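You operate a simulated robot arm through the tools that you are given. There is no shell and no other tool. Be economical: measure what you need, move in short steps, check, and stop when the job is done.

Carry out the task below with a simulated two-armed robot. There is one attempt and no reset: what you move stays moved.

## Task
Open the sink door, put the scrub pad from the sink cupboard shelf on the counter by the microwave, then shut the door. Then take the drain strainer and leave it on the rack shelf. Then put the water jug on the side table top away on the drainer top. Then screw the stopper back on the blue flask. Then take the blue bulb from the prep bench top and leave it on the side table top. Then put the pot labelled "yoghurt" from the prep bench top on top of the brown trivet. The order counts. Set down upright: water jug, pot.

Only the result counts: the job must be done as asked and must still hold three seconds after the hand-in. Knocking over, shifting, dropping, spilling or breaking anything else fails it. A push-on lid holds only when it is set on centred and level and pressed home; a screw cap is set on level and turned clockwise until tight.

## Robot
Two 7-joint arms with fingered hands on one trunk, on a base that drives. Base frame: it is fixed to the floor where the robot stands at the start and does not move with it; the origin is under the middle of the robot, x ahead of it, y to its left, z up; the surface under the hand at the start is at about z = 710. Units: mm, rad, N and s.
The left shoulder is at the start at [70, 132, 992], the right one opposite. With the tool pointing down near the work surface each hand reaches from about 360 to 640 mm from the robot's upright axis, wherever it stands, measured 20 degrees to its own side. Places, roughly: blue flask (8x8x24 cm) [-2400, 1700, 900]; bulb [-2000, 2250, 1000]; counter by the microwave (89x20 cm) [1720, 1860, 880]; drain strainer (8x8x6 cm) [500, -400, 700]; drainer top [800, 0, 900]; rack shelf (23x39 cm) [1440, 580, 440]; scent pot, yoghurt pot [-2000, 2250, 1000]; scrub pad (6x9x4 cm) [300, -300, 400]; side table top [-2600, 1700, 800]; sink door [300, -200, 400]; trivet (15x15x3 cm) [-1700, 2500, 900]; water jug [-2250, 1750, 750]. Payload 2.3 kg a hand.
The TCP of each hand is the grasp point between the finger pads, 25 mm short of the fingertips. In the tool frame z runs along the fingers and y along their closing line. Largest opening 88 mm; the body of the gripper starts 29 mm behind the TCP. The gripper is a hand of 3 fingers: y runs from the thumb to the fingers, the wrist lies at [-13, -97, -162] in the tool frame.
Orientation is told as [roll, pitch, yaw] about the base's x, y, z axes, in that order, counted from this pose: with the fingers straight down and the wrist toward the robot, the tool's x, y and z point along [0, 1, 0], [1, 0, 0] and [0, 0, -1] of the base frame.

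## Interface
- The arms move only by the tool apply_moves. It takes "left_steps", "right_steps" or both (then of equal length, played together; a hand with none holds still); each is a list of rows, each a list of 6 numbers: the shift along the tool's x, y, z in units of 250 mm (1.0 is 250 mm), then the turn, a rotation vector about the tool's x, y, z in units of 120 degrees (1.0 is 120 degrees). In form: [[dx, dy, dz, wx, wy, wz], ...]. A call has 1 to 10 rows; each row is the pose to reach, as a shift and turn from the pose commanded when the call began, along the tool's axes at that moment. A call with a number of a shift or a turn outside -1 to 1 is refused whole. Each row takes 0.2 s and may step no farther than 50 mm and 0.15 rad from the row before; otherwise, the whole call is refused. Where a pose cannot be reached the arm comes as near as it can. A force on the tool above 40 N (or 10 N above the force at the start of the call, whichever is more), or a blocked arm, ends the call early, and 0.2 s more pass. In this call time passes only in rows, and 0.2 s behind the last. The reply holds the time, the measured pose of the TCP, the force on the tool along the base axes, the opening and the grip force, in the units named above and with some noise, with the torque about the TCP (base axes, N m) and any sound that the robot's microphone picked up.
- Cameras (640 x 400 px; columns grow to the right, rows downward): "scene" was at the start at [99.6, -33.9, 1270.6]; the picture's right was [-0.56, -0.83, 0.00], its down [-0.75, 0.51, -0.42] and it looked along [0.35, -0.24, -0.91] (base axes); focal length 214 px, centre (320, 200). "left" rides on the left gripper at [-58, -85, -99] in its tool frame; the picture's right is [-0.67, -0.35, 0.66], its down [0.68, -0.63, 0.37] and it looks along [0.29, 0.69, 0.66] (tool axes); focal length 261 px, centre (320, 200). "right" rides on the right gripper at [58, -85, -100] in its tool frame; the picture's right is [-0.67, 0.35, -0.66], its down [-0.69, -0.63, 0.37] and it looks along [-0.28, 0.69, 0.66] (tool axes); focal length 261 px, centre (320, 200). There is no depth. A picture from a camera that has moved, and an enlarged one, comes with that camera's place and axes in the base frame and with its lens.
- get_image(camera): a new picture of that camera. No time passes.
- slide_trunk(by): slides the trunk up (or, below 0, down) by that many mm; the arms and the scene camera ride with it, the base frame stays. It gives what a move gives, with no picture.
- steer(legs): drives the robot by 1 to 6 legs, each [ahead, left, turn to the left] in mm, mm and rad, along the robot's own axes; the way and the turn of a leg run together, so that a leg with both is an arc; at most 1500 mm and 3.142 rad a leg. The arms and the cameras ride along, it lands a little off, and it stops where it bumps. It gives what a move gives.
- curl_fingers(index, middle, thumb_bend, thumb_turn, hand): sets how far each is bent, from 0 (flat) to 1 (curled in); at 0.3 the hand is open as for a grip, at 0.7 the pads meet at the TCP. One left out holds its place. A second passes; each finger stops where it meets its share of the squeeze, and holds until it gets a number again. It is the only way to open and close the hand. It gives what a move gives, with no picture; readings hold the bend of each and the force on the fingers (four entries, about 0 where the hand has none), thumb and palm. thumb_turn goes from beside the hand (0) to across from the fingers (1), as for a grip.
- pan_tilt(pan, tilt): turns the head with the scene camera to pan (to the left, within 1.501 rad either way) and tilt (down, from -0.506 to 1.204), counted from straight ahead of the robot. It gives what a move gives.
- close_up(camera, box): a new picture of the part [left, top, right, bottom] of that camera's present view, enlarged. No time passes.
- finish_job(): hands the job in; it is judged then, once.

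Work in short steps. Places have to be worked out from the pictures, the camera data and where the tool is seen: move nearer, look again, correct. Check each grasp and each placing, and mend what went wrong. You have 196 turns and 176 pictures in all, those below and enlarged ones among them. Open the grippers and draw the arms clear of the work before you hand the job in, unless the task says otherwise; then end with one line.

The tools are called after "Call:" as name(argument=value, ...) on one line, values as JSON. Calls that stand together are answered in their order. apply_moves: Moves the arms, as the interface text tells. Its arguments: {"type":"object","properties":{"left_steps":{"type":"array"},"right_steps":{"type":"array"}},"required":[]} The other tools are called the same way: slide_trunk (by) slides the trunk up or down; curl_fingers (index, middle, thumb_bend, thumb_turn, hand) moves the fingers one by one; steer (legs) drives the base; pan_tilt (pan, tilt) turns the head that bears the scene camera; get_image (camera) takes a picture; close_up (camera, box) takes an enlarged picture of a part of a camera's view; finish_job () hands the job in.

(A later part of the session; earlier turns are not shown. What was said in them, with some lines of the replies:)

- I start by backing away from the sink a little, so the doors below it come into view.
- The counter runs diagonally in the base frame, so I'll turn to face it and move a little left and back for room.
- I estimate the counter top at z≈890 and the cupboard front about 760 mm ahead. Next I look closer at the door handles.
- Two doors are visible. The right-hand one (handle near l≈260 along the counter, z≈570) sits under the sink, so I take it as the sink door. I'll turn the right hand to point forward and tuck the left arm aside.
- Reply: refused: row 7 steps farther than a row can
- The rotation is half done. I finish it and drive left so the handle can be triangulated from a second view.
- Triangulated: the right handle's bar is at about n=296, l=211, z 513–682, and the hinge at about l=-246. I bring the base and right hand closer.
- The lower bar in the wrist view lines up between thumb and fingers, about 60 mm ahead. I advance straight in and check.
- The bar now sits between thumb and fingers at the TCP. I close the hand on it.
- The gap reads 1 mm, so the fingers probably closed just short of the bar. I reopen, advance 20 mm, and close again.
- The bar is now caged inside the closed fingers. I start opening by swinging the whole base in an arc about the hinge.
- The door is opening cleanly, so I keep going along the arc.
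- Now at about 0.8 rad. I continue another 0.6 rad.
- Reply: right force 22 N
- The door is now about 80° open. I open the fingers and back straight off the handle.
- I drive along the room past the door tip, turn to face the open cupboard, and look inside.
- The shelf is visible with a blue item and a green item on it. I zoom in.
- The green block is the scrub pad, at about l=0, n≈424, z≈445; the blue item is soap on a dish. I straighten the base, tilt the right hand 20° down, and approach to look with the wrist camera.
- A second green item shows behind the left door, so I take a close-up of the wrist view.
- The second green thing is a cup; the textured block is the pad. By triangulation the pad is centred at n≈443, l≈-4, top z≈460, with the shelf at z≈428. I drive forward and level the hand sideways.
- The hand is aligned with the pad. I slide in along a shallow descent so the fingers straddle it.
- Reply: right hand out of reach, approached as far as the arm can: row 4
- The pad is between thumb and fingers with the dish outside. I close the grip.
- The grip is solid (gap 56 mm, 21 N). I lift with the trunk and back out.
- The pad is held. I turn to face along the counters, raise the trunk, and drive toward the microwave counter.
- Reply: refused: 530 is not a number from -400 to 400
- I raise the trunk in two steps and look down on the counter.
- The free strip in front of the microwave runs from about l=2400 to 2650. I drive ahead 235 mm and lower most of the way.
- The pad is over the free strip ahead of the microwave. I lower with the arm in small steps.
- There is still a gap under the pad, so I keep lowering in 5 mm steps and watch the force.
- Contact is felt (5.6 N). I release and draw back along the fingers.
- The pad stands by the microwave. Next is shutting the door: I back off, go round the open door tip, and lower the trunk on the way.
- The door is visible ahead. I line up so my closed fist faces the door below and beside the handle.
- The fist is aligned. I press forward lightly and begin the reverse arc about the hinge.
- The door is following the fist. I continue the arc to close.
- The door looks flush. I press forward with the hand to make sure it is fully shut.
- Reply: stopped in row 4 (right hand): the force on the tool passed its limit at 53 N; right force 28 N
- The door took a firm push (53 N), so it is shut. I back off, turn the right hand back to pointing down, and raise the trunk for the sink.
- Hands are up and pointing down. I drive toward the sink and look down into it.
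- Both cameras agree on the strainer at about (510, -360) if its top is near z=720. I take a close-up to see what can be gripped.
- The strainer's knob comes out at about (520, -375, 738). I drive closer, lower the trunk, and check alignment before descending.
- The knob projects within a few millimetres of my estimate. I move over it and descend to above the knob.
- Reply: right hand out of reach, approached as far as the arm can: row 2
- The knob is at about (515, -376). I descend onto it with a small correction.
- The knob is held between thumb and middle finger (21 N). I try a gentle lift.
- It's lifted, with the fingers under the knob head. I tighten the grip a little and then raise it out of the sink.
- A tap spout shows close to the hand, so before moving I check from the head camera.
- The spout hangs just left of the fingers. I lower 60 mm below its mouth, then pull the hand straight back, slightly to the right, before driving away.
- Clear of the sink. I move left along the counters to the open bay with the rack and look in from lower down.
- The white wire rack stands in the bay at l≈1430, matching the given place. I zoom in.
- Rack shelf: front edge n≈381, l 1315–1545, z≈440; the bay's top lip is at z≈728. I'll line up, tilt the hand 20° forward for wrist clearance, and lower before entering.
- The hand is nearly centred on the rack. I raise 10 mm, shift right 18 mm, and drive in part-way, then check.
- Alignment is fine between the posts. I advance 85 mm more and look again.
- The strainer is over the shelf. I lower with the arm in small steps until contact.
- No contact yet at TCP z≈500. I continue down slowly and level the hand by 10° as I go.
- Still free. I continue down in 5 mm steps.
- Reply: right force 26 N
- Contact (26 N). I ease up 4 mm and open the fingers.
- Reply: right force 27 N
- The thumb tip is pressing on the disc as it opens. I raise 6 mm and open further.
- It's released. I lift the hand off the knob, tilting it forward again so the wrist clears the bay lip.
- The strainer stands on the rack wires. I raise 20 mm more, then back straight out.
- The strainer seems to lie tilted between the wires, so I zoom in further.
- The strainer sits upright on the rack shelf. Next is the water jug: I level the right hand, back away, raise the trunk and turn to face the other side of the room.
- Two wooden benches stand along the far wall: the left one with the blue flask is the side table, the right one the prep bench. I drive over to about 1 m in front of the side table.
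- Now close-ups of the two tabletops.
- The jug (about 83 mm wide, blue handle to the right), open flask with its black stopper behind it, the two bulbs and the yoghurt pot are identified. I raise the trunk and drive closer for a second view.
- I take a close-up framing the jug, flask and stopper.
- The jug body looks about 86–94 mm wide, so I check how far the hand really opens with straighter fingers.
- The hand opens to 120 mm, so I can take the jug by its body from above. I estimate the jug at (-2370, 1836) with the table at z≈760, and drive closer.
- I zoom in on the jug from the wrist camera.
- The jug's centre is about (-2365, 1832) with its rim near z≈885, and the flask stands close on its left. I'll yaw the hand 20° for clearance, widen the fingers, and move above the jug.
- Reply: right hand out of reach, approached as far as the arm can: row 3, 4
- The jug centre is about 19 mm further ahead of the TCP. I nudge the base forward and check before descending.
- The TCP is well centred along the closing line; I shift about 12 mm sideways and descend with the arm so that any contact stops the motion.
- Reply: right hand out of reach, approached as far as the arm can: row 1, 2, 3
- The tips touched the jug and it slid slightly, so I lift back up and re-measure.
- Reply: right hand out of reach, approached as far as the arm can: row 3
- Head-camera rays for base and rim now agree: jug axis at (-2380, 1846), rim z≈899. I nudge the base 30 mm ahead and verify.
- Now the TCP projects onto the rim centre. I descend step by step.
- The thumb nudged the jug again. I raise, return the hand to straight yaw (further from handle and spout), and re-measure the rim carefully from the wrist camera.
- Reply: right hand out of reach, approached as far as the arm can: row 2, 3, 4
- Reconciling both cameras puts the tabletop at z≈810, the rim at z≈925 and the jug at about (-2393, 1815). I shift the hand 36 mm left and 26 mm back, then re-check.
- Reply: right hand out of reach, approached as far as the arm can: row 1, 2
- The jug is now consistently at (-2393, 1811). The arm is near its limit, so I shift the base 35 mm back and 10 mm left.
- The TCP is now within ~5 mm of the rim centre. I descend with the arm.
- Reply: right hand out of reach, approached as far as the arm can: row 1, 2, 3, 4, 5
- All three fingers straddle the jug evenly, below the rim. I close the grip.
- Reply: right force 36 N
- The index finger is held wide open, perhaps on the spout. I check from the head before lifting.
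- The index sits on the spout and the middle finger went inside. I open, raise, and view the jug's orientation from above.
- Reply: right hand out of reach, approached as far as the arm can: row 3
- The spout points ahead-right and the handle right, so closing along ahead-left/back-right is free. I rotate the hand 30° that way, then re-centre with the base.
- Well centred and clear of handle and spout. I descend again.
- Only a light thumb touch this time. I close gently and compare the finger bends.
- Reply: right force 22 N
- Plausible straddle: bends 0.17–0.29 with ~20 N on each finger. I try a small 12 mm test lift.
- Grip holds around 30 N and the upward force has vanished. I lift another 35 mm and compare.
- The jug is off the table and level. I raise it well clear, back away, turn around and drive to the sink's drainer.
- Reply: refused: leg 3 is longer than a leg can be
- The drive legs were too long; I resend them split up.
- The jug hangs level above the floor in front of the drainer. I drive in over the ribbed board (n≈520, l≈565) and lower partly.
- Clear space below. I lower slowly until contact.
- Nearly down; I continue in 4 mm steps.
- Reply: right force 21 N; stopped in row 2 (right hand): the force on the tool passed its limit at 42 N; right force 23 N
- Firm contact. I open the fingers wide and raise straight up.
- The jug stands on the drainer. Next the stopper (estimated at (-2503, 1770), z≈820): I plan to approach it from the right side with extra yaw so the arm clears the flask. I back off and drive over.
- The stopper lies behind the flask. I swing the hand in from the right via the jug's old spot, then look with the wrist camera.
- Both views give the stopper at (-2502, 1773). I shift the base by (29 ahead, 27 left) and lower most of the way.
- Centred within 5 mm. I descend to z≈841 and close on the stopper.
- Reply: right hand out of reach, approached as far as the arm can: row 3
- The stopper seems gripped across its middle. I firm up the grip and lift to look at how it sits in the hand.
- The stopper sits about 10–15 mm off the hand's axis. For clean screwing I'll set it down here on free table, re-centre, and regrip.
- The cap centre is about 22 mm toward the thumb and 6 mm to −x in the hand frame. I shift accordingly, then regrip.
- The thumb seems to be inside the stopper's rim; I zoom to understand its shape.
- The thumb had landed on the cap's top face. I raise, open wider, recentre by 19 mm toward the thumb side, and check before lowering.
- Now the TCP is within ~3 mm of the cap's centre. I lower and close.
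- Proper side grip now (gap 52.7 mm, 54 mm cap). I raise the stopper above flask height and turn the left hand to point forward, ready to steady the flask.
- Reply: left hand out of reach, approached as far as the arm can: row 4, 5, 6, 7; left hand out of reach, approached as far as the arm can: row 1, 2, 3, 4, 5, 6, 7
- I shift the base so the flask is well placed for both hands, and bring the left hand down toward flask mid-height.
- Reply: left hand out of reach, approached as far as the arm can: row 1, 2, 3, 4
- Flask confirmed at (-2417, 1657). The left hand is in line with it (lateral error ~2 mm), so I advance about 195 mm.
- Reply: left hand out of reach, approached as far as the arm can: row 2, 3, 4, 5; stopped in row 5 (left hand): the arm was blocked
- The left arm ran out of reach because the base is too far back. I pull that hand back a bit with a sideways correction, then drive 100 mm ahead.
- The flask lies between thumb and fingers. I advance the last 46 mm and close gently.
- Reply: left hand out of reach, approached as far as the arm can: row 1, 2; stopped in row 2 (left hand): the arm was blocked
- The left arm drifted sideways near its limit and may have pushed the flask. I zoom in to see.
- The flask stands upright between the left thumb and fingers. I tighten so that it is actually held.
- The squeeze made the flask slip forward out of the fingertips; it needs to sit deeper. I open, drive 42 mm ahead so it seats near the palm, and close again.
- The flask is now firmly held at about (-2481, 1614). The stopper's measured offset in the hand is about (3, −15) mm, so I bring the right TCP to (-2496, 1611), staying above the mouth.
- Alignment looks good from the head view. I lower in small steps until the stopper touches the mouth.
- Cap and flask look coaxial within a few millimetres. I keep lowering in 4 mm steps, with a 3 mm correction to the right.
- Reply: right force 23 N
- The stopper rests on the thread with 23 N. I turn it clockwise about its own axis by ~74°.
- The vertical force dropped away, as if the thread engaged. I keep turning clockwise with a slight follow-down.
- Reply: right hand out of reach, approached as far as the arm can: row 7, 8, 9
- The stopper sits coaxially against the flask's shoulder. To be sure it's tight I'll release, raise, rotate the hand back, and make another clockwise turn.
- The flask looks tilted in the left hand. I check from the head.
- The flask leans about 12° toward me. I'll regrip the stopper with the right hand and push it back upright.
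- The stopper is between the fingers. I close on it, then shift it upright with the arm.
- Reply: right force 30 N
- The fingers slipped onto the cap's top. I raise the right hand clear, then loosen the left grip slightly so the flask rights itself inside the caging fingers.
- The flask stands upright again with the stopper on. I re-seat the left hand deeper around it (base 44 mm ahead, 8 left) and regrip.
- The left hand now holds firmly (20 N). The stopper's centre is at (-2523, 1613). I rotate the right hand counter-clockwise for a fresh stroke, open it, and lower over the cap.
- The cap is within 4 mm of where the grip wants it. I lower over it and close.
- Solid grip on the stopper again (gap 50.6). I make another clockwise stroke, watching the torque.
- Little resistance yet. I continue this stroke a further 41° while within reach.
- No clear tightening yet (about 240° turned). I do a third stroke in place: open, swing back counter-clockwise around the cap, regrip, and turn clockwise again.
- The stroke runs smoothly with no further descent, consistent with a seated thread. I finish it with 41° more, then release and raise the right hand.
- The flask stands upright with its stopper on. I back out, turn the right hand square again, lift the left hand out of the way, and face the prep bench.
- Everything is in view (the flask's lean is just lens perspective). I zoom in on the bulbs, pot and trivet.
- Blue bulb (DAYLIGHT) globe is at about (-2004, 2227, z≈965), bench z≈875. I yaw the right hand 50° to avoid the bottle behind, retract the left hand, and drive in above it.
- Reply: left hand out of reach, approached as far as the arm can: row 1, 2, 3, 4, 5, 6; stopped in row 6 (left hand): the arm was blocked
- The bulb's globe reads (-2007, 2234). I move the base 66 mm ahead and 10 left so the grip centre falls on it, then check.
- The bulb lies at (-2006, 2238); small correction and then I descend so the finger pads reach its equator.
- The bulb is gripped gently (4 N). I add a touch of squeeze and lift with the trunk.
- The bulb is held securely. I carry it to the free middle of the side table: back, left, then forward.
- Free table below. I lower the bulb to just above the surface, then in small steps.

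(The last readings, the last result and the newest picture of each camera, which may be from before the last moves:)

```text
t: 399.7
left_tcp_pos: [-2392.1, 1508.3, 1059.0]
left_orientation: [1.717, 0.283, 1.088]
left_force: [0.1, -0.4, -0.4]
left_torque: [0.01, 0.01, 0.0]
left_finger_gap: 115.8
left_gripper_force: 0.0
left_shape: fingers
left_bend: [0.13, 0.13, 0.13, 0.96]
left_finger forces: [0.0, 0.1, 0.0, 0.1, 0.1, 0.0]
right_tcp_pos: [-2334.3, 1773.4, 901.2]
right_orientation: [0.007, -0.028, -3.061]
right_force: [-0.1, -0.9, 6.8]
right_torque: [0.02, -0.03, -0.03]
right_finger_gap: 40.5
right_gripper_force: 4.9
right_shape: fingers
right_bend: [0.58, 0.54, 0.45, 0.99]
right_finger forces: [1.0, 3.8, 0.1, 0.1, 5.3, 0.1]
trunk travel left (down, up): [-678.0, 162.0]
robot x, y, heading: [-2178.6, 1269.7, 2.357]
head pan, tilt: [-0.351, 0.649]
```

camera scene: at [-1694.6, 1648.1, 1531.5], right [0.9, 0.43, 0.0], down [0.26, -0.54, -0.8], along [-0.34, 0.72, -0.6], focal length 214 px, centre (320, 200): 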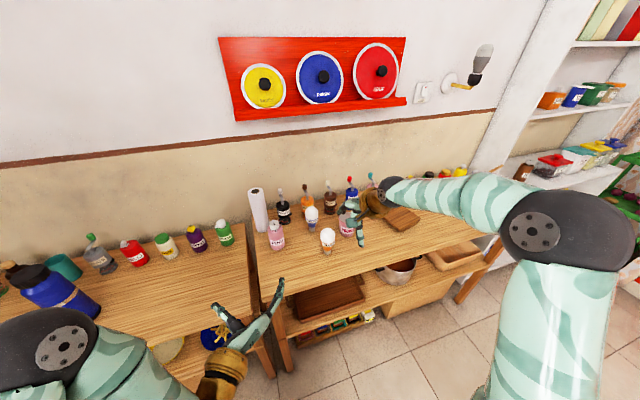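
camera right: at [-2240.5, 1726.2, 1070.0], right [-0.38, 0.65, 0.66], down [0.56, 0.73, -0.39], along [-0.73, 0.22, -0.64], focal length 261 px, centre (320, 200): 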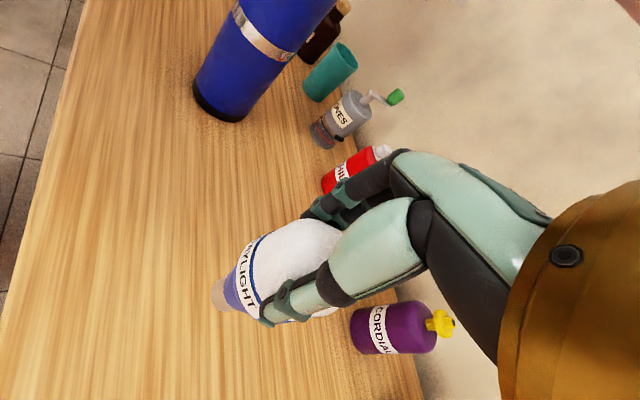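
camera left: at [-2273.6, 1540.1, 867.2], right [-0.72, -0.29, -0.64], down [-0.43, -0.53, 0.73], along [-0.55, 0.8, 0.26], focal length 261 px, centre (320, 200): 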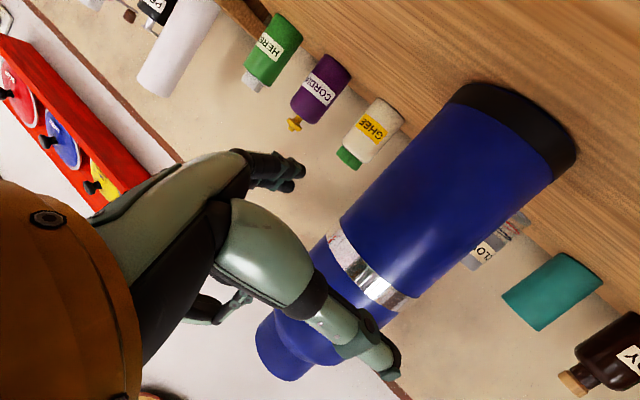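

Contact reached. I look before releasing.

Call:
get_image(camera="right")

```text
16 pictures are left
camera right: at [-2242.9, 1723.7, 999.2], right [-0.38, 0.65, 0.66], down [0.56, 0.73, -0.39], along [-0.73, 0.22, -0.64], focal length 261 px, centre (320, 200)
```

right: 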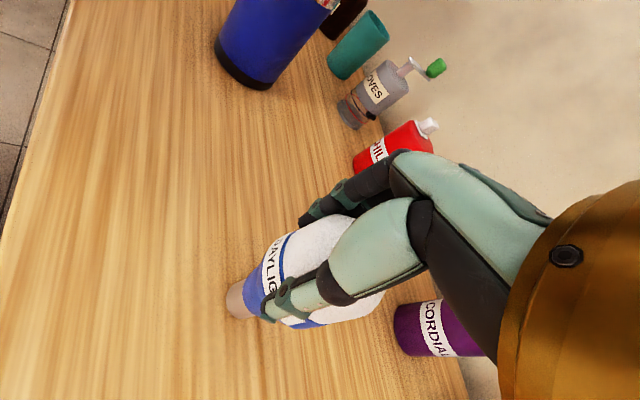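

It stands on its base. I open the fingers in two gentle stages and look.

Call:
curl_fingers(hand="right", index=0.47, middle=0.47, thumb_bend=0.36)

Call:
curl_fingers(hand="right", index=0.22, middle=0.22, thumb_bend=0.22)

Call:
get_image(camera="right")

```text
t: 400.7
left_tcp_pos: [-2391.5, 1509.2, 1057.6]
left_orientation: [1.718, 0.285, 1.085]
left_force: [0.2, 0.0, -0.4]
left_torque: [0.01, 0.03, -0.01]
left_finger_gap: 116.0
left_gripper_force: 0.1
left_shape: fingers
left_bend: [0.13, 0.13, 0.13, 0.96]
left_finger forces: [0.0, 0.0, 0.1, 0.1, 0.0, 0.0]
right_tcp_pos: [-2334.9, 1774.0, 901.1]
right_orientation: [0.009, -0.029, -3.06]
right_force: [-0.6, -0.4, -0.4]
right_torque: [0.0, -0.02, 0.0]
right_finger_gap: 59.8
right_gripper_force: 0.0
right_shape: fingers
right_bend: [0.47, 0.47, 0.36, 0.98]
right_finger forces: [0.0, 0.1, 0.0, 0.1, 0.1, 0.0]
trunk travel left (down, up): [-678.0, 162.0]
robot x, y, heading: [-2178.8, 1265.7, 2.351]
head pan, tilt: [-0.351, 0.649]
```

```text
t: 401.7
left_tcp_pos: [-2390.7, 1508.5, 1058.5]
left_orientation: [1.718, 0.287, 1.087]
left_force: [0.1, -0.1, -0.5]
left_torque: [0.02, 0.0, 0.01]
left_finger_gap: 115.8
left_gripper_force: 0.1
left_shape: fingers
left_bend: [0.13, 0.13, 0.13, 0.96]
left_finger forces: [0.0, 0.0, 0.1, 0.1, 0.0, 0.0]
right_tcp_pos: [-2335.2, 1774.9, 901.5]
right_orientation: [0.009, -0.027, -3.06]
right_force: [0.7, -1.1, 0.8]
right_torque: [0.0, -0.03, 0.02]
right_finger_gap: 99.6
right_gripper_force: 0.2
right_shape: fingers
right_bend: [0.22, 0.22, 0.22, 0.97]
right_finger forces: [0.0, 0.0, 0.0, 0.1, 0.0, 0.1]
trunk travel left (down, up): [-678.0, 162.0]
robot x, y, heading: [-2179.2, 1265.8, 2.358]
head pan, tilt: [-0.351, 0.649]
```

```text
15 pictures are left
camera right: at [-2242.9, 1724.9, 998.6], right [-0.38, 0.65, 0.66], down [0.56, 0.73, -0.39], along [-0.73, 0.22, -0.64], focal length 261 px, centre (320, 200)
```

right: 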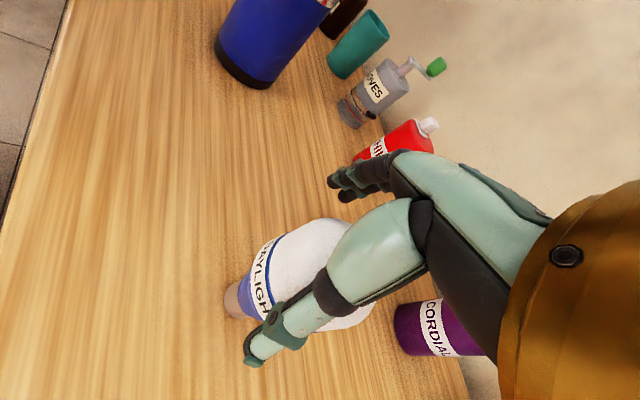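

The bulb stands upright on the side table. I raise clear and drive back to the prep bench for the yoghurt pot.

Call:
slide_trunk(by=160)

Call:
apply_moves(right_steps=[[0, 0, -0.16, 0, 0, 0], [0, 0, -0.3, 0, 0, 0]])

Call:
steer(legs=[[-330, 0, 0], [0, -668, 0], [270, 0, 0]])

Call:
get_image(camera="right")

Call:
get_image(camera="scene")

```text
t: 403.6
left_tcp_pos: [-2391.2, 1509.4, 1218.2]
left_orientation: [1.717, 0.284, 1.085]
left_force: [0.8, 0.7, -0.3]
left_torque: [-0.01, 0.01, 0.0]
left_finger_gap: 116.0
left_gripper_force: 0.1
left_shape: fingers
left_bend: [0.13, 0.13, 0.13, 0.96]
left_finger forces: [0.0, 0.0, 0.0, 0.0, 0.0, 0.0]
right_tcp_pos: [-2334.2, 1775.5, 1061.4]
right_orientation: [0.009, -0.028, -3.059]
right_force: [0.0, -0.3, 0.8]
right_torque: [0.0, 0.0, 0.0]
right_finger_gap: 99.7
right_gripper_force: 0.2
right_shape: fingers
right_bend: [0.22, 0.22, 0.22, 0.97]
right_finger forces: [0.0, 0.0, 0.0, 0.0, 0.1, 0.0]
trunk travel left (down, up): [-838.0, 2.0]
robot x, y, heading: [-2181.7, 1263.1, 2.352]
head pan, tilt: [-0.351, 0.649]
```

```text
t: 404.1
left_tcp_pos: [-2391.3, 1507.9, 1219.6]
left_orientation: [1.716, 0.283, 1.086]
left_force: [-0.5, -0.1, 0.1]
left_torque: [0.05, 0.01, 0.02]
left_finger_gap: 115.7
left_gripper_force: 0.0
left_shape: fingers
left_bend: [0.13, 0.13, 0.13, 0.96]
left_finger forces: [0.0, 0.1, 0.0, 0.0, 0.1, 0.1]
right_tcp_pos: [-2334.6, 1773.2, 1136.0]
right_orientation: [0.01, -0.026, -3.061]
right_force: [-0.8, 0.1, -0.7]
right_torque: [0.02, 0.04, 0.0]
right_finger_gap: 99.5
right_gripper_force: 0.1
right_shape: fingers
right_bend: [0.22, 0.22, 0.22, 0.97]
right_finger forces: [0.0, 0.0, 0.0, 0.0, 0.1, 0.0]
trunk travel left (down, up): [-838.0, 2.0]
robot x, y, heading: [-2176.1, 1263.1, 2.354]
head pan, tilt: [-0.351, 0.649]
```

```text
t: 411.1
left_tcp_pos: [-1895.7, 1942.3, 1220.2]
left_orientation: [1.718, 0.283, 1.092]
left_force: [-1.2, 0.0, 0.2]
left_torque: [0.03, -0.04, 0.02]
left_finger_gap: 115.6
left_gripper_force: 0.1
left_shape: fingers
left_bend: [0.13, 0.13, 0.13, 0.96]
left_finger forces: [0.0, 0.1, 0.0, 0.0, 0.0, 0.0]
right_tcp_pos: [-1841.5, 2206.3, 1137.2]
right_orientation: [0.008, -0.029, -3.051]
right_force: [0.4, 0.3, 0.0]
right_torque: [-0.02, -0.02, -0.04]
right_finger_gap: 99.8
right_gripper_force: 0.1
right_shape: fingers
right_bend: [0.22, 0.22, 0.22, 0.97]
right_finger forces: [0.1, 0.0, 0.1, 0.1, 0.0, 0.1]
trunk travel left (down, up): [-838.0, 2.0]
robot x, y, heading: [-1685.6, 1703.0, 2.358]
head pan, tilt: [-0.351, 0.649]
```

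```text
14 pictures are left
camera right: at [-1748.9, 2157.2, 1234.3], right [-0.39, 0.64, 0.66], down [0.56, 0.73, -0.39], along [-0.74, 0.22, -0.64], focal length 261 px, centre (320, 200)
```

right: 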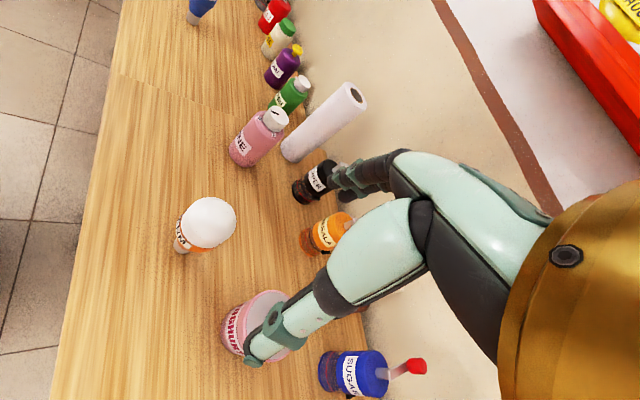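

```text
13 pictures are left
camera scene: at [-1756.1, 1812.6, 1595.7], right [0.91, 0.42, 0.0], down [0.26, -0.55, -0.8], along [-0.34, 0.72, -0.6], focal length 214 px, centre (320, 200)
```

scene: 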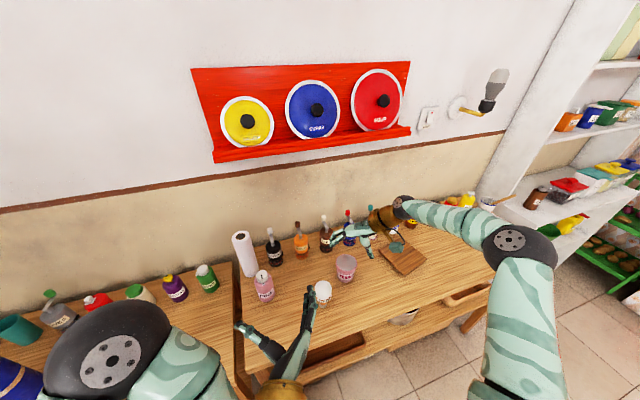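

Pot at about (-1874, 2286), trivet at about (-1672, 2435). I drive over the pot and lower part-way for a check.

Call:
steer(legs=[[87, -24, 0]])

Call:
apply_moves(right_steps=[[0, 0, 0.16, 0, 0, 0], [0, 0, 0.32, 0, 0, 0], [0, 0, 0.46, 0, 0, 0]])

Call:
get_image(camera="right")

```text
t: 412.2
left_tcp_pos: [-1936.7, 2014.5, 1221.2]
left_orientation: [1.725, 0.279, 1.09]
left_force: [1.6, 0.3, 0.4]
left_torque: [-0.04, -0.04, -0.01]
left_finger_gap: 115.8
left_gripper_force: 0.1
left_shape: fingers
left_bend: [0.13, 0.13, 0.13, 0.96]
left_finger forces: [0.0, 0.0, 0.0, 0.1, 0.0, 0.0]
right_tcp_pos: [-1881.3, 2278.4, 1138.9]
right_orientation: [0.004, -0.032, -3.058]
right_force: [-0.2, -0.2, 0.7]
right_torque: [0.0, 0.0, 0.01]
right_finger_gap: 99.8
right_gripper_force: 0.1
right_shape: fingers
right_bend: [0.22, 0.22, 0.22, 0.97]
right_finger forces: [0.0, 0.0, 0.0, 0.0, 0.1, 0.0]
trunk travel left (down, up): [-838.0, 2.0]
robot x, y, heading: [-1729.5, 1777.1, 2.356]
head pan, tilt: [-0.351, 0.649]
```

```text
t: 413.0
left_tcp_pos: [-1941.7, 2020.5, 1218.6]
left_orientation: [1.717, 0.284, 1.089]
left_force: [0.4, -0.3, 0.3]
left_torque: [0.02, 0.04, 0.0]
left_finger_gap: 115.6
left_gripper_force: 0.0
left_shape: fingers
left_bend: [0.13, 0.13, 0.13, 0.96]
left_finger forces: [0.1, 0.0, 0.1, 0.1, 0.0, 0.0]
right_tcp_pos: [-1886.3, 2282.5, 1021.6]
right_orientation: [0.008, -0.029, -3.058]
right_force: [0.1, 0.5, 0.5]
right_torque: [0.01, 0.01, 0.0]
right_finger_gap: 99.7
right_gripper_force: 0.1
right_shape: fingers
right_bend: [0.22, 0.22, 0.22, 0.97]
right_finger forces: [0.0, 0.1, 0.1, 0.1, 0.0, 0.1]
trunk travel left (down, up): [-838.0, 2.0]
robot x, y, heading: [-1729.0, 1774.8, 2.357]
head pan, tilt: [-0.351, 0.649]
```

```text
12 pictures are left
camera right: at [-1794.6, 2232.9, 1118.4], right [-0.39, 0.65, 0.66], down [0.56, 0.73, -0.39], along [-0.73, 0.22, -0.64], focal length 261 px, centre (320, 200)
```

right: 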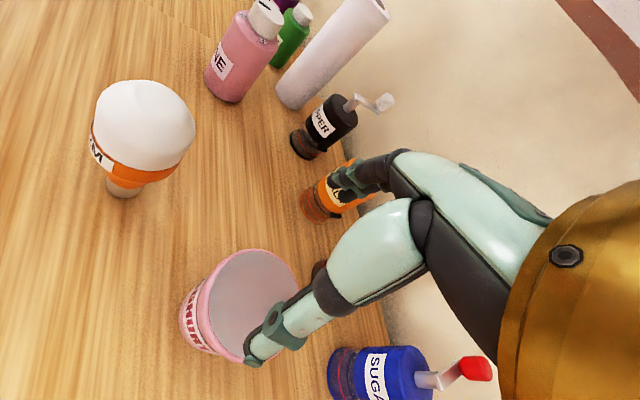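

I open wider for the 68 mm pot, correct by a few millimetres, and descend around it.

Call:
curl_fingers(hand="right", index=0.14, middle=0.14, thumb_bend=0.08)

Call:
apply_moves(right_steps=[[-0.032, -0.03, 0.1, 0, 0, 0], [-0.032, -0.03, 0.2, 0, 0, 0], [-0.032, -0.03, 0.29, 0, 0, 0], [-0.032, -0.03, 0.38, 0, 0, 0]])

Call:
get_image(camera="right")

```text
t: 414.0
left_tcp_pos: [-1939.9, 2019.5, 1218.6]
left_orientation: [1.717, 0.282, 1.091]
left_force: [0.0, -0.3, 0.1]
left_torque: [0.02, -0.02, 0.01]
left_finger_gap: 115.9
left_gripper_force: 0.1
left_shape: fingers
left_bend: [0.13, 0.13, 0.13, 0.96]
left_finger forces: [0.0, 0.0, 0.0, 0.0, 0.1, 0.1]
right_tcp_pos: [-1885.7, 2280.9, 1022.2]
right_orientation: [0.009, -0.027, -3.056]
right_force: [0.6, -0.1, -0.3]
right_torque: [0.02, -0.01, 0.0]
right_finger_gap: 116.5
right_gripper_force: 0.0
right_shape: fingers
right_bend: [0.14, 0.14, 0.08, 0.96]
right_finger forces: [0.0, 0.0, 0.0, 0.0, 0.1, 0.0]
trunk travel left (down, up): [-838.0, 2.0]
robot x, y, heading: [-1728.2, 1777.1, 2.355]
head pan, tilt: [-0.351, 0.649]
```

```text
t: 415.0
left_tcp_pos: [-1939.5, 2020.9, 1218.2]
left_orientation: [1.72, 0.282, 1.088]
left_force: [0.3, -0.3, -0.4]
left_torque: [0.0, -0.01, -0.03]
left_finger_gap: 115.9
left_gripper_force: 0.1
left_shape: fingers
left_bend: [0.13, 0.13, 0.13, 0.96]
left_finger forces: [0.0, 0.1, 0.0, 0.0, 0.0, 0.1]
right_tcp_pos: [-1882.3, 2290.7, 925.9]
right_orientation: [0.007, -0.029, -3.056]
right_force: [1.0, 0.1, 2.9]
right_torque: [-0.01, -0.09, 0.0]
right_finger_gap: 117.1
right_gripper_force: 1.4
right_shape: fingers
right_bend: [0.14, 0.14, 0.06, 0.96]
right_finger forces: [0.0, 0.0, 0.0, 0.0, 2.3, 0.1]
trunk travel left (down, up): [-838.0, 2.0]
robot x, y, heading: [-1729.1, 1775.6, 2.355]
head pan, tilt: [-0.351, 0.649]
```

```text
11 pictures are left
camera right: at [-1790.1, 2241.1, 1023.1], right [-0.38, 0.64, 0.66], down [0.56, 0.73, -0.39], along [-0.74, 0.22, -0.64], focal length 261 px, centre (320, 200)
```

right: 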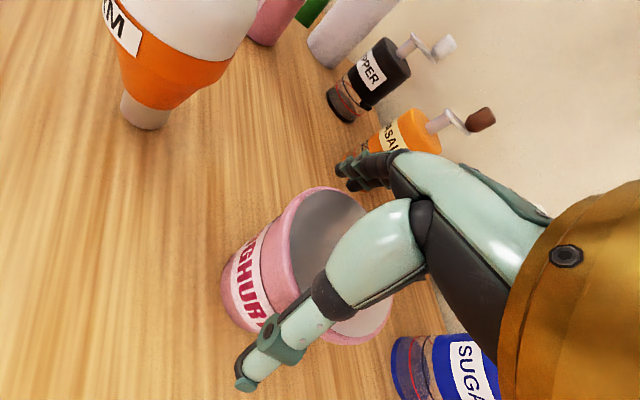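

The thumb just touches the near wall and the fingers are outside the far rim. I close gently.

Call:
curl_fingers(hand="right", index=0.42, middle=0.42, thumb_bend=0.3)

Call:
get_image(camera="right")

```text
t: 416.0
left_tcp_pos: [-1939.7, 2018.6, 1219.9]
left_orientation: [1.718, 0.282, 1.09]
left_force: [-0.7, -0.6, -0.7]
left_torque: [-0.02, 0.01, 0.0]
left_finger_gap: 115.7
left_gripper_force: 0.1
left_shape: fingers
left_bend: [0.13, 0.13, 0.13, 0.96]
left_finger forces: [0.0, 0.0, 0.1, 0.0, 0.1, 0.0]
right_tcp_pos: [-1882.6, 2290.9, 925.7]
right_orientation: [0.009, -0.029, -3.057]
right_force: [0.0, 0.3, 5.6]
right_torque: [-0.02, -0.11, -0.01]
right_finger_gap: 84.4
right_gripper_force: 7.4
right_shape: fingers
right_bend: [0.36, 0.42, 0.25, 0.95]
right_finger forces: [7.2, 0.2, 0.0, 0.0, 8.5, 0.1]
trunk travel left (down, up): [-838.0, 2.0]
robot x, y, heading: [-1731.0, 1774.9, 2.353]
head pan, tilt: [-0.351, 0.649]
```

```text
10 pictures are left
camera right: at [-1791.0, 2240.8, 1023.4], right [-0.39, 0.64, 0.66], down [0.56, 0.73, -0.39], along [-0.73, 0.22, -0.64], focal length 261 px, centre (320, 200)
```

right: 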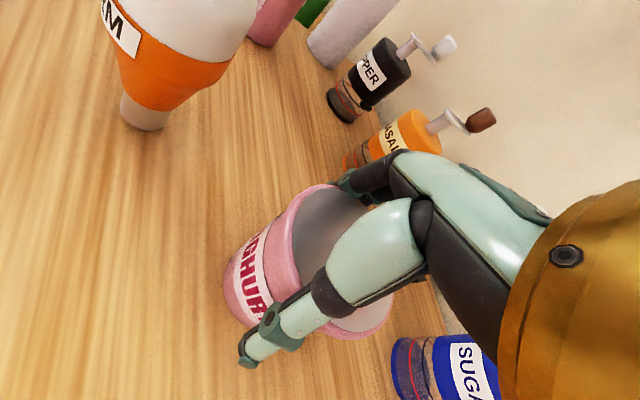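

Index and thumb hold it (pot ≈ 85 mm). I firm the grip, then lift a little with the arm and check the forces.

Call:
curl_fingers(hand="right", index=0.5, middle=0.55, thumb_bend=0.4)

Call:
apply_moves(right_steps=[[0, 0, -0.05, 0, 0, 0], [0, 0, -0.12, 0, 0, 0], [0, 0, -0.2, 0, 0, 0]])

Call:
get_image(camera="right")

```text
t: 417.0
left_tcp_pos: [-1940.3, 2018.1, 1220.4]
left_orientation: [1.72, 0.283, 1.088]
left_force: [0.6, -0.6, 0.2]
left_torque: [-0.04, 0.01, 0.01]
left_finger_gap: 115.8
left_gripper_force: 0.0
left_shape: fingers
left_bend: [0.13, 0.13, 0.13, 0.96]
left_finger forces: [0.0, 0.0, 0.0, 0.0, 0.1, 0.0]
right_tcp_pos: [-1883.7, 2289.6, 926.1]
right_orientation: [0.005, -0.029, -3.058]
right_force: [-0.3, 0.5, 8.0]
right_torque: [-0.01, 0.12, -0.04]
right_finger_gap: 79.4
right_gripper_force: 19.9
right_shape: fingers
right_bend: [0.38, 0.46, 0.3, 0.95]
right_finger forces: [12.4, 6.8, 0.1, 0.1, 20.0, 0.0]
trunk travel left (down, up): [-838.0, 2.0]
robot x, y, heading: [-1730.1, 1783.2, 2.358]
head pan, tilt: [-0.351, 0.649]
```

```text
t: 417.8
left_tcp_pos: [-1941.3, 2020.4, 1218.9]
left_orientation: [1.718, 0.283, 1.089]
left_force: [-0.6, -0.3, 0.4]
left_torque: [0.03, 0.01, 0.01]
left_finger_gap: 115.7
left_gripper_force: 0.1
left_shape: fingers
left_bend: [0.13, 0.13, 0.13, 0.96]
left_finger forces: [0.1, 0.0, 0.1, 0.0, 0.1, 0.0]
right_tcp_pos: [-1883.3, 2292.5, 975.3]
right_orientation: [0.009, -0.026, -3.058]
right_force: [-0.5, -0.3, -1.9]
right_torque: [-0.03, 0.0, 0.01]
right_finger_gap: 79.1
right_gripper_force: 19.0
right_shape: fingers
right_bend: [0.39, 0.47, 0.3, 0.94]
right_finger forces: [11.5, 6.8, 0.0, 0.0, 19.0, 0.1]
trunk travel left (down, up): [-838.0, 2.0]
robot x, y, heading: [-1731.6, 1778.7, 2.355]
head pan, tilt: [-0.351, 0.649]
```

```text
9 pictures are left
camera right: at [-1790.7, 2243.1, 1073.1], right [-0.39, 0.65, 0.66], down [0.56, 0.73, -0.39], along [-0.73, 0.22, -0.64], focal length 261 px, centre (320, 200)
```

right: 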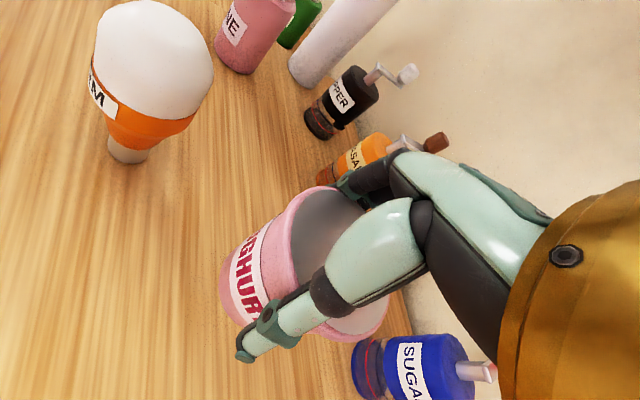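

The pot is lifted and level. I raise it well clear and carry it 241 mm right and 37 mm back to above the trivet.

Call:
apply_moves(right_steps=[[0, 0, -0.14, 0, 0, 0], [0, 0, -0.28, 0, 0, 0], [0, 0, -0.4, 0, 0, 0]])

Call:
steer(legs=[[-37, -241, 0]])

Call:
close_up(camera="scene", box=[250, 180, 450, 310])

Call:
get_image(camera="right")

```text
t: 418.6
left_tcp_pos: [-1941.1, 2020.9, 1218.6]
left_orientation: [1.718, 0.285, 1.088]
left_force: [-0.3, -0.2, -0.9]
left_torque: [-0.02, 0.03, 0.03]
left_finger_gap: 115.6
left_gripper_force: 0.1
left_shape: fingers
left_bend: [0.13, 0.13, 0.13, 0.96]
left_finger forces: [0.0, 0.1, 0.1, 0.1, 0.0, 0.0]
right_tcp_pos: [-1879.2, 2294.7, 1075.4]
right_orientation: [0.01, -0.029, -3.058]
right_force: [-0.3, 0.2, -2.9]
right_torque: [-0.03, 0.0, 0.02]
right_finger_gap: 78.8
right_gripper_force: 18.0
right_shape: fingers
right_bend: [0.39, 0.47, 0.3, 0.94]
right_finger forces: [11.5, 6.7, 0.0, 0.1, 18.8, 0.0]
trunk travel left (down, up): [-838.0, 2.0]
robot x, y, heading: [-1727.9, 1778.3, 2.36]
head pan, tilt: [-0.351, 0.649]
```

```text
t: 420.4
left_tcp_pos: [-1740.9, 2169.7, 1218.1]
left_orientation: [1.716, 0.281, 1.085]
left_force: [-0.2, -0.2, 1.1]
left_torque: [-0.02, 0.01, 0.05]
left_finger_gap: 115.8
left_gripper_force: 0.1
left_shape: fingers
left_bend: [0.13, 0.13, 0.13, 0.96]
left_finger forces: [0.0, 0.1, 0.0, 0.0, 0.0, 0.1]
right_tcp_pos: [-1678.6, 2443.8, 1074.2]
right_orientation: [0.005, -0.027, -3.06]
right_force: [-0.9, 0.6, -2.6]
right_torque: [-0.03, 0.0, 0.03]
right_finger_gap: 78.8
right_gripper_force: 19.0
right_shape: fingers
right_bend: [0.39, 0.47, 0.3, 0.94]
right_finger forces: [11.4, 6.7, 0.1, 0.0, 18.8, 0.0]
trunk travel left (down, up): [-838.0, 2.0]
robot x, y, heading: [-1528.2, 1922.8, 2.351]
head pan, tilt: [-0.351, 0.649]
```

```text
3.08 times, centred on (350, 245) of scene
camera zoom: at [-1603.7, 2039.2, 1595.3], right [0.91, 0.42, 0.0], down [0.26, -0.55, -0.8], along [-0.33, 0.72, -0.6], focal length 660 px, centre (228, 62)
```

zoom: 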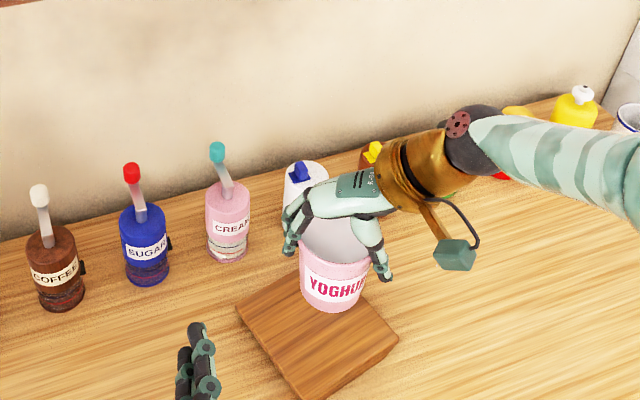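

```text
7 pictures are left
camera right: at [-1587.0, 2392.9, 1172.6], right [-0.39, 0.65, 0.66], down [0.56, 0.73, -0.39], along [-0.73, 0.22, -0.64], focal length 261 px, centre (320, 200)
```

right: 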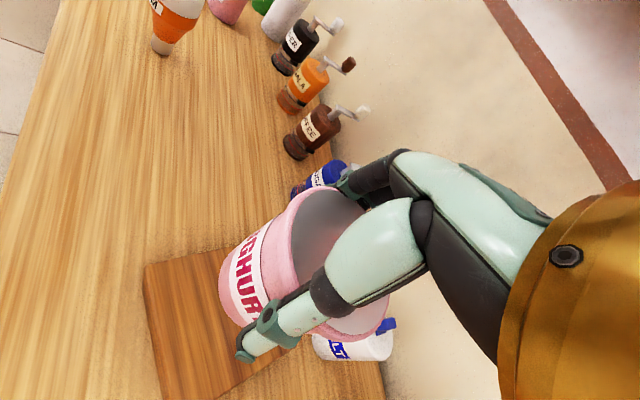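

Trivet centre computes to about (-1683, 2461) and the pot to (-1669, 2428). I correct 33 mm ahead and 13 right, then lower to just above.

Call:
steer(legs=[[33, -13, 0]])

Call:
apply_moves(right_steps=[[0, 0, 0.12, 0, 0, 0], [0, 0, 0.24, 0, 0, 0], [0, 0, 0.34, 0, 0, 0], [0, 0, 0.4, 0, 0, 0]])

Call:
close_up(camera="scene", box=[270, 200, 410, 310])

```text
t: 421.3
left_tcp_pos: [-1750.9, 2197.5, 1220.3]
left_orientation: [1.723, 0.278, 1.089]
left_force: [0.2, -0.4, 0.1]
left_torque: [-0.05, -0.01, 0.0]
left_finger_gap: 115.7
left_gripper_force: 0.0
left_shape: fingers
left_bend: [0.13, 0.13, 0.13, 0.96]
left_finger forces: [0.0, 0.0, 0.1, 0.1, 0.0, 0.0]
right_tcp_pos: [-1687.0, 2471.5, 1078.1]
right_orientation: [0.002, -0.031, -3.06]
right_force: [-0.2, -0.5, -2.7]
right_torque: [0.02, 0.04, 0.01]
right_finger_gap: 78.8
right_gripper_force: 18.6
right_shape: fingers
right_bend: [0.39, 0.47, 0.3, 0.94]
right_finger forces: [11.4, 6.7, 0.1, 0.0, 18.9, 0.0]
trunk travel left (down, up): [-838.0, 2.0]
robot x, y, heading: [-1544.8, 1957.3, 2.355]
head pan, tilt: [-0.351, 0.649]
```

```text
t: 422.3
left_tcp_pos: [-1754.4, 2204.6, 1218.0]
left_orientation: [1.717, 0.282, 1.088]
left_force: [-0.2, 0.4, -0.4]
left_torque: [-0.01, 0.0, -0.01]
left_finger_gap: 115.8
left_gripper_force: 0.1
left_shape: fingers
left_bend: [0.13, 0.13, 0.13, 0.96]
left_finger forces: [0.1, 0.1, 0.0, 0.0, 0.0, 0.1]
right_tcp_pos: [-1695.5, 2474.8, 975.1]
right_orientation: [0.008, -0.029, -3.06]
right_force: [0.0, -1.0, -2.6]
right_torque: [-0.04, -0.02, -0.01]
right_finger_gap: 78.6
right_gripper_force: 18.6
right_shape: fingers
right_bend: [0.39, 0.47, 0.3, 0.94]
right_finger forces: [11.3, 6.7, 0.0, 0.1, 18.5, 0.0]
trunk travel left (down, up): [-838.0, 2.0]
robot x, y, heading: [-1538.2, 1960.6, 2.35]
head pan, tilt: [-0.351, 0.649]
```

```text
3.64 times, centred on (340, 255) of scene
camera zoom: at [-1615.3, 2075.9, 1595.1], right [0.91, 0.42, 0.0], down [0.25, -0.55, -0.8], along [-0.33, 0.72, -0.61], focal length 780 px, centre (247, 0)
```

zoom: 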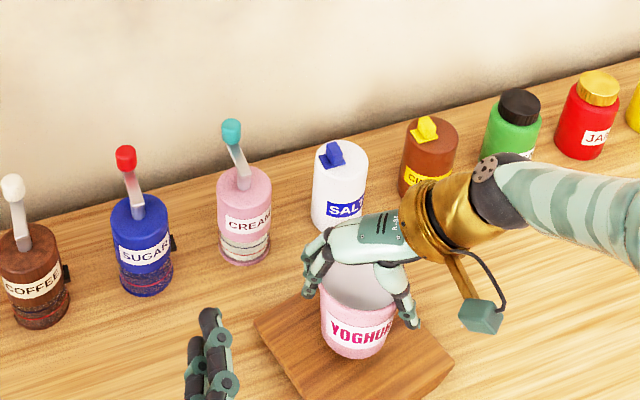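

The pot is centred over the trivet, about 20 mm above. I lower in small steps to contact.

Call:
apply_moves(right_steps=[[0, 0, 0.03, 0, 0, 0], [0, 0, 0.05, 0, 0, 0], [0, 0, 0.066, 0, 0, 0]])

Call:
apply_moves(right_steps=[[0, 0, 0.01, 0, 0, 0], [0, 0, 0.02, 0, 0, 0]])

```text
t: 423.1
left_tcp_pos: [-1753.5, 2203.6, 1219.6]
left_orientation: [1.717, 0.281, 1.086]
left_force: [-0.1, -0.7, 1.1]
left_torque: [0.01, 0.0, 0.01]
left_finger_gap: 115.7
left_gripper_force: 0.0
left_shape: fingers
left_bend: [0.13, 0.13, 0.13, 0.96]
left_finger forces: [0.0, 0.0, 0.0, 0.1, 0.0, 0.0]
right_tcp_pos: [-1695.3, 2474.9, 957.9]
right_orientation: [0.008, -0.027, -3.06]
right_force: [0.0, 0.1, -1.9]
right_torque: [-0.03, 0.05, 0.05]
right_finger_gap: 78.6
right_gripper_force: 18.4
right_shape: fingers
right_bend: [0.39, 0.47, 0.3, 0.94]
right_finger forces: [11.3, 6.9, 0.0, 0.0, 18.6, 0.0]
trunk travel left (down, up): [-838.0, 2.0]
robot x, y, heading: [-1540.0, 1958.2, 2.352]
head pan, tilt: [-0.351, 0.649]
```

```text
t: 423.7
left_tcp_pos: [-1751.6, 2199.2, 1219.6]
left_orientation: [1.722, 0.281, 1.089]
left_force: [0.3, -0.7, 0.3]
left_torque: [0.04, -0.01, 0.0]
left_finger_gap: 115.8
left_gripper_force: 0.0
left_shape: fingers
left_bend: [0.13, 0.13, 0.13, 0.96]
left_finger forces: [0.0, 0.1, 0.0, 0.1, 0.1, 0.1]
right_tcp_pos: [-1694.0, 2472.8, 956.1]
right_orientation: [0.004, -0.032, -3.06]
right_force: [0.0, -0.6, 13.2]
right_torque: [0.01, 0.09, -0.02]
right_finger_gap: 79.2
right_gripper_force: 20.4
right_shape: fingers
right_bend: [0.39, 0.47, 0.3, 0.94]
right_finger forces: [12.3, 6.6, 0.1, 0.0, 21.4, 0.0]
trunk travel left (down, up): [-838.0, 2.0]
robot x, y, heading: [-1545.7, 1959.1, 2.354]
head pan, tilt: [-0.351, 0.649]
```

Contact at 13 N. I release in two stages, then lift straight up and check.

Call:
curl_fingers(hand="right", index=0.32, middle=0.38, thumb_bend=0.22)

Call:
curl_fingers(hand="right", index=0.13, middle=0.13, thumb_bend=0.05)

Call:
apply_moves(right_steps=[[0, 0, -0.08, 0, 0, 0], [0, 0, -0.2, 0, 0, 0], [0, 0, -0.34, 0, 0, 0], [0, 0, -0.46, 0, 0, 0]])

Call:
close_up(camera="scene", box=[270, 200, 410, 310])

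```text
t: 424.7
left_tcp_pos: [-1750.7, 2200.4, 1220.1]
left_orientation: [1.72, 0.281, 1.086]
left_force: [0.2, -0.4, -0.7]
left_torque: [0.02, -0.01, 0.02]
left_finger_gap: 115.9
left_gripper_force: 0.1
left_shape: fingers
left_bend: [0.13, 0.13, 0.13, 0.96]
left_finger forces: [0.0, 0.1, 0.0, 0.0, 0.0, 0.1]
right_tcp_pos: [-1693.5, 2475.2, 953.2]
right_orientation: [0.007, -0.029, -3.06]
right_force: [2.1, -1.5, 5.8]
right_torque: [-0.04, -0.09, -0.01]
right_finger_gap: 92.1
right_gripper_force: 3.2
right_shape: fingers
right_bend: [0.32, 0.38, 0.2, 0.95]
right_finger forces: [1.6, 0.0, 0.0, 0.0, 4.5, 0.0]
trunk travel left (down, up): [-838.0, 2.0]
robot x, y, heading: [-1542.5, 1961.3, 2.356]
head pan, tilt: [-0.351, 0.649]
```

```text
t: 425.7
left_tcp_pos: [-1751.9, 2202.9, 1220.0]
left_orientation: [1.718, 0.283, 1.088]
left_force: [-1.0, 0.0, -0.5]
left_torque: [0.02, 0.01, 0.0]
left_finger_gap: 115.9
left_gripper_force: 0.1
left_shape: fingers
left_bend: [0.13, 0.13, 0.13, 0.96]
left_finger forces: [0.1, 0.0, 0.0, 0.0, 0.1, 0.0]
right_tcp_pos: [-1694.3, 2476.4, 952.8]
right_orientation: [0.008, -0.028, -3.06]
right_force: [1.0, -0.9, 0.7]
right_torque: [0.03, 0.03, -0.01]
right_finger_gap: 118.9
right_gripper_force: 0.6
right_shape: fingers
right_bend: [0.13, 0.13, 0.05, 0.95]
right_finger forces: [0.0, 0.0, 0.0, 0.0, 0.9, 0.1]
trunk travel left (down, up): [-838.0, 2.0]
robot x, y, heading: [-1540.8, 1958.6, 2.346]
head pan, tilt: [-0.351, 0.649]
```

```text
t: 426.7
left_tcp_pos: [-1753.1, 2203.0, 1219.3]
left_orientation: [1.719, 0.282, 1.086]
left_force: [0.0, 0.1, -1.1]
left_torque: [-0.01, 0.01, -0.04]
left_finger_gap: 115.7
left_gripper_force: 0.0
left_shape: fingers
left_bend: [0.13, 0.13, 0.13, 0.96]
left_finger forces: [0.0, 0.0, 0.0, 0.1, 0.1, 0.0]
right_tcp_pos: [-1691.4, 2477.3, 1068.5]
right_orientation: [0.009, -0.028, -3.061]
right_force: [0.4, 0.1, 0.1]
right_torque: [-0.01, 0.03, 0.02]
right_finger_gap: 118.6
right_gripper_force: 0.2
right_shape: fingers
right_bend: [0.13, 0.13, 0.05, 0.96]
right_finger forces: [0.0, 0.0, 0.0, 0.0, 0.0, 0.0]
trunk travel left (down, up): [-838.0, 2.0]
robot x, y, heading: [-1542.9, 1958.9, 2.352]
head pan, tilt: [-0.351, 0.649]
```

```text
3.64 times, centred on (340, 255) of scene
camera zoom: at [-1614.0, 2072.7, 1595.4], right [0.91, 0.42, 0.0], down [0.25, -0.55, -0.8], along [-0.33, 0.72, -0.6], focal length 780 px, centre (247, 0)
```

zoom: 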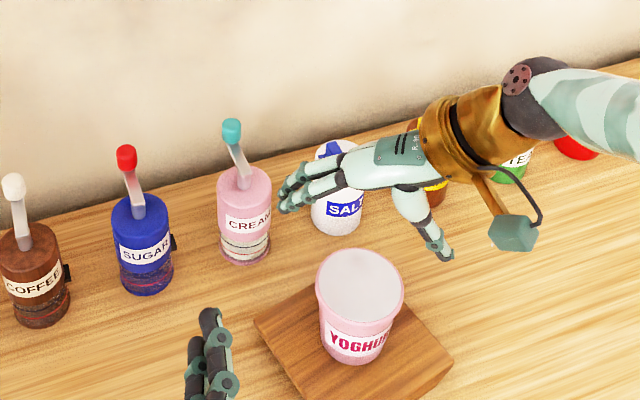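

The pot stands upright, centred on the trivet. I back the arms clear and take a final look at the side table.

Call:
steer(legs=[[-450, 0, 0]])

Call:
pan_tilt(pan=0.55, tilt=0.4)

Call:
get_image(camera="scene")

```text
t: 429.3
left_tcp_pos: [-1447.6, 1895.3, 1219.2]
left_orientation: [1.716, 0.284, 1.086]
left_force: [-0.4, 0.1, 0.0]
left_torque: [-0.01, 0.03, 0.01]
left_finger_gap: 115.8
left_gripper_force: 0.0
left_shape: fingers
left_bend: [0.13, 0.13, 0.13, 0.96]
left_finger forces: [0.0, 0.0, 0.0, 0.1, 0.0, 0.0]
right_tcp_pos: [-1385.4, 2170.1, 1066.6]
right_orientation: [0.009, -0.028, -3.06]
right_force: [0.1, 0.1, -0.4]
right_torque: [-0.01, 0.01, 0.0]
right_finger_gap: 118.8
right_gripper_force: 0.0
right_shape: fingers
right_bend: [0.13, 0.13, 0.05, 0.96]
right_finger forces: [0.1, 0.0, 0.1, 0.0, 0.1, 0.0]
trunk travel left (down, up): [-838.0, 2.0]
robot x, y, heading: [-1233.6, 1649.2, 2.354]
head pan, tilt: [-0.351, 0.649]
```

```text
t: 430.5
left_tcp_pos: [-1446.5, 1894.8, 1219.4]
left_orientation: [1.716, 0.283, 1.089]
left_force: [-0.6, 0.0, -0.1]
left_torque: [0.01, -0.03, -0.02]
left_finger_gap: 116.0
left_gripper_force: 0.1
left_shape: fingers
left_bend: [0.13, 0.13, 0.13, 0.96]
left_finger forces: [0.1, 0.0, 0.0, 0.0, 0.0, 0.0]
right_tcp_pos: [-1384.4, 2168.9, 1068.3]
right_orientation: [0.007, -0.028, -3.059]
right_force: [0.1, 0.8, -0.5]
right_torque: [0.02, 0.0, -0.02]
right_finger_gap: 118.8
right_gripper_force: 0.0
right_shape: fingers
right_bend: [0.13, 0.13, 0.05, 0.96]
right_finger forces: [0.1, 0.0, 0.0, 0.0, 0.0, 0.1]
trunk travel left (down, up): [-838.0, 2.0]
robot x, y, heading: [-1235.7, 1648.8, 2.35]
head pan, tilt: [0.55, 0.4]
```

```text
4 pictures are left
camera scene: at [-1361.1, 1708.0, 1617.9], right [0.24, 0.97, 0.0], down [0.38, -0.09, -0.92], along [-0.89, 0.22, -0.39], focal length 214 px, centre (320, 200)
```

scene: 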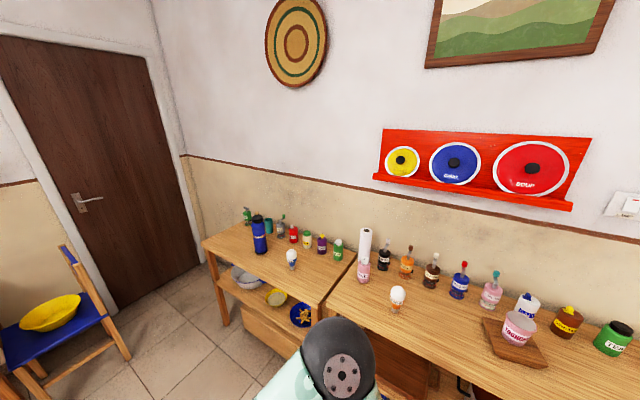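

Flask, bulb and pot all stand in place. One close-up to check that the stopper sits level.

Call:
close_up(camera="scene", box=[235, 200, 315, 270])

```text
5.71 times, centred on (275, 235) of scene
camera zoom: at [-1361.1, 1708.0, 1617.9], right [0.24, 0.97, 0.0], down [0.38, -0.09, -0.92], along [-0.89, 0.22, -0.39], focal length 1226 px, centre (577, 0)
```

zoom: 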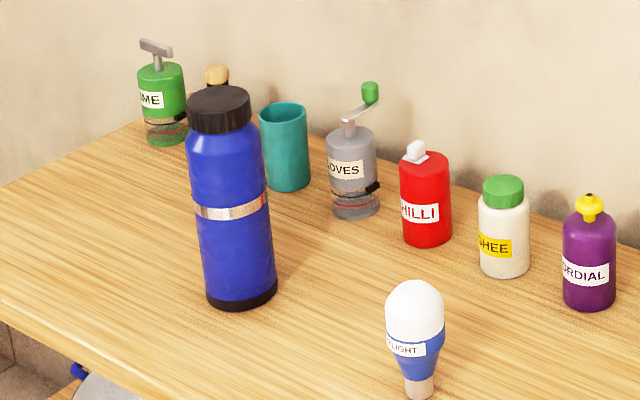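

The stopper is level and seated, the bulb stands, and both hands are open and clear. I hand the job in.

Call:
finish_job()

```text
The job is handed in.
```

I carried out all six steps in order and handed the job in, but I could not confirm that the flask stopper is fully tight: it sits level against the shoulder after about three clockwise strokes, with no torque stop felt.
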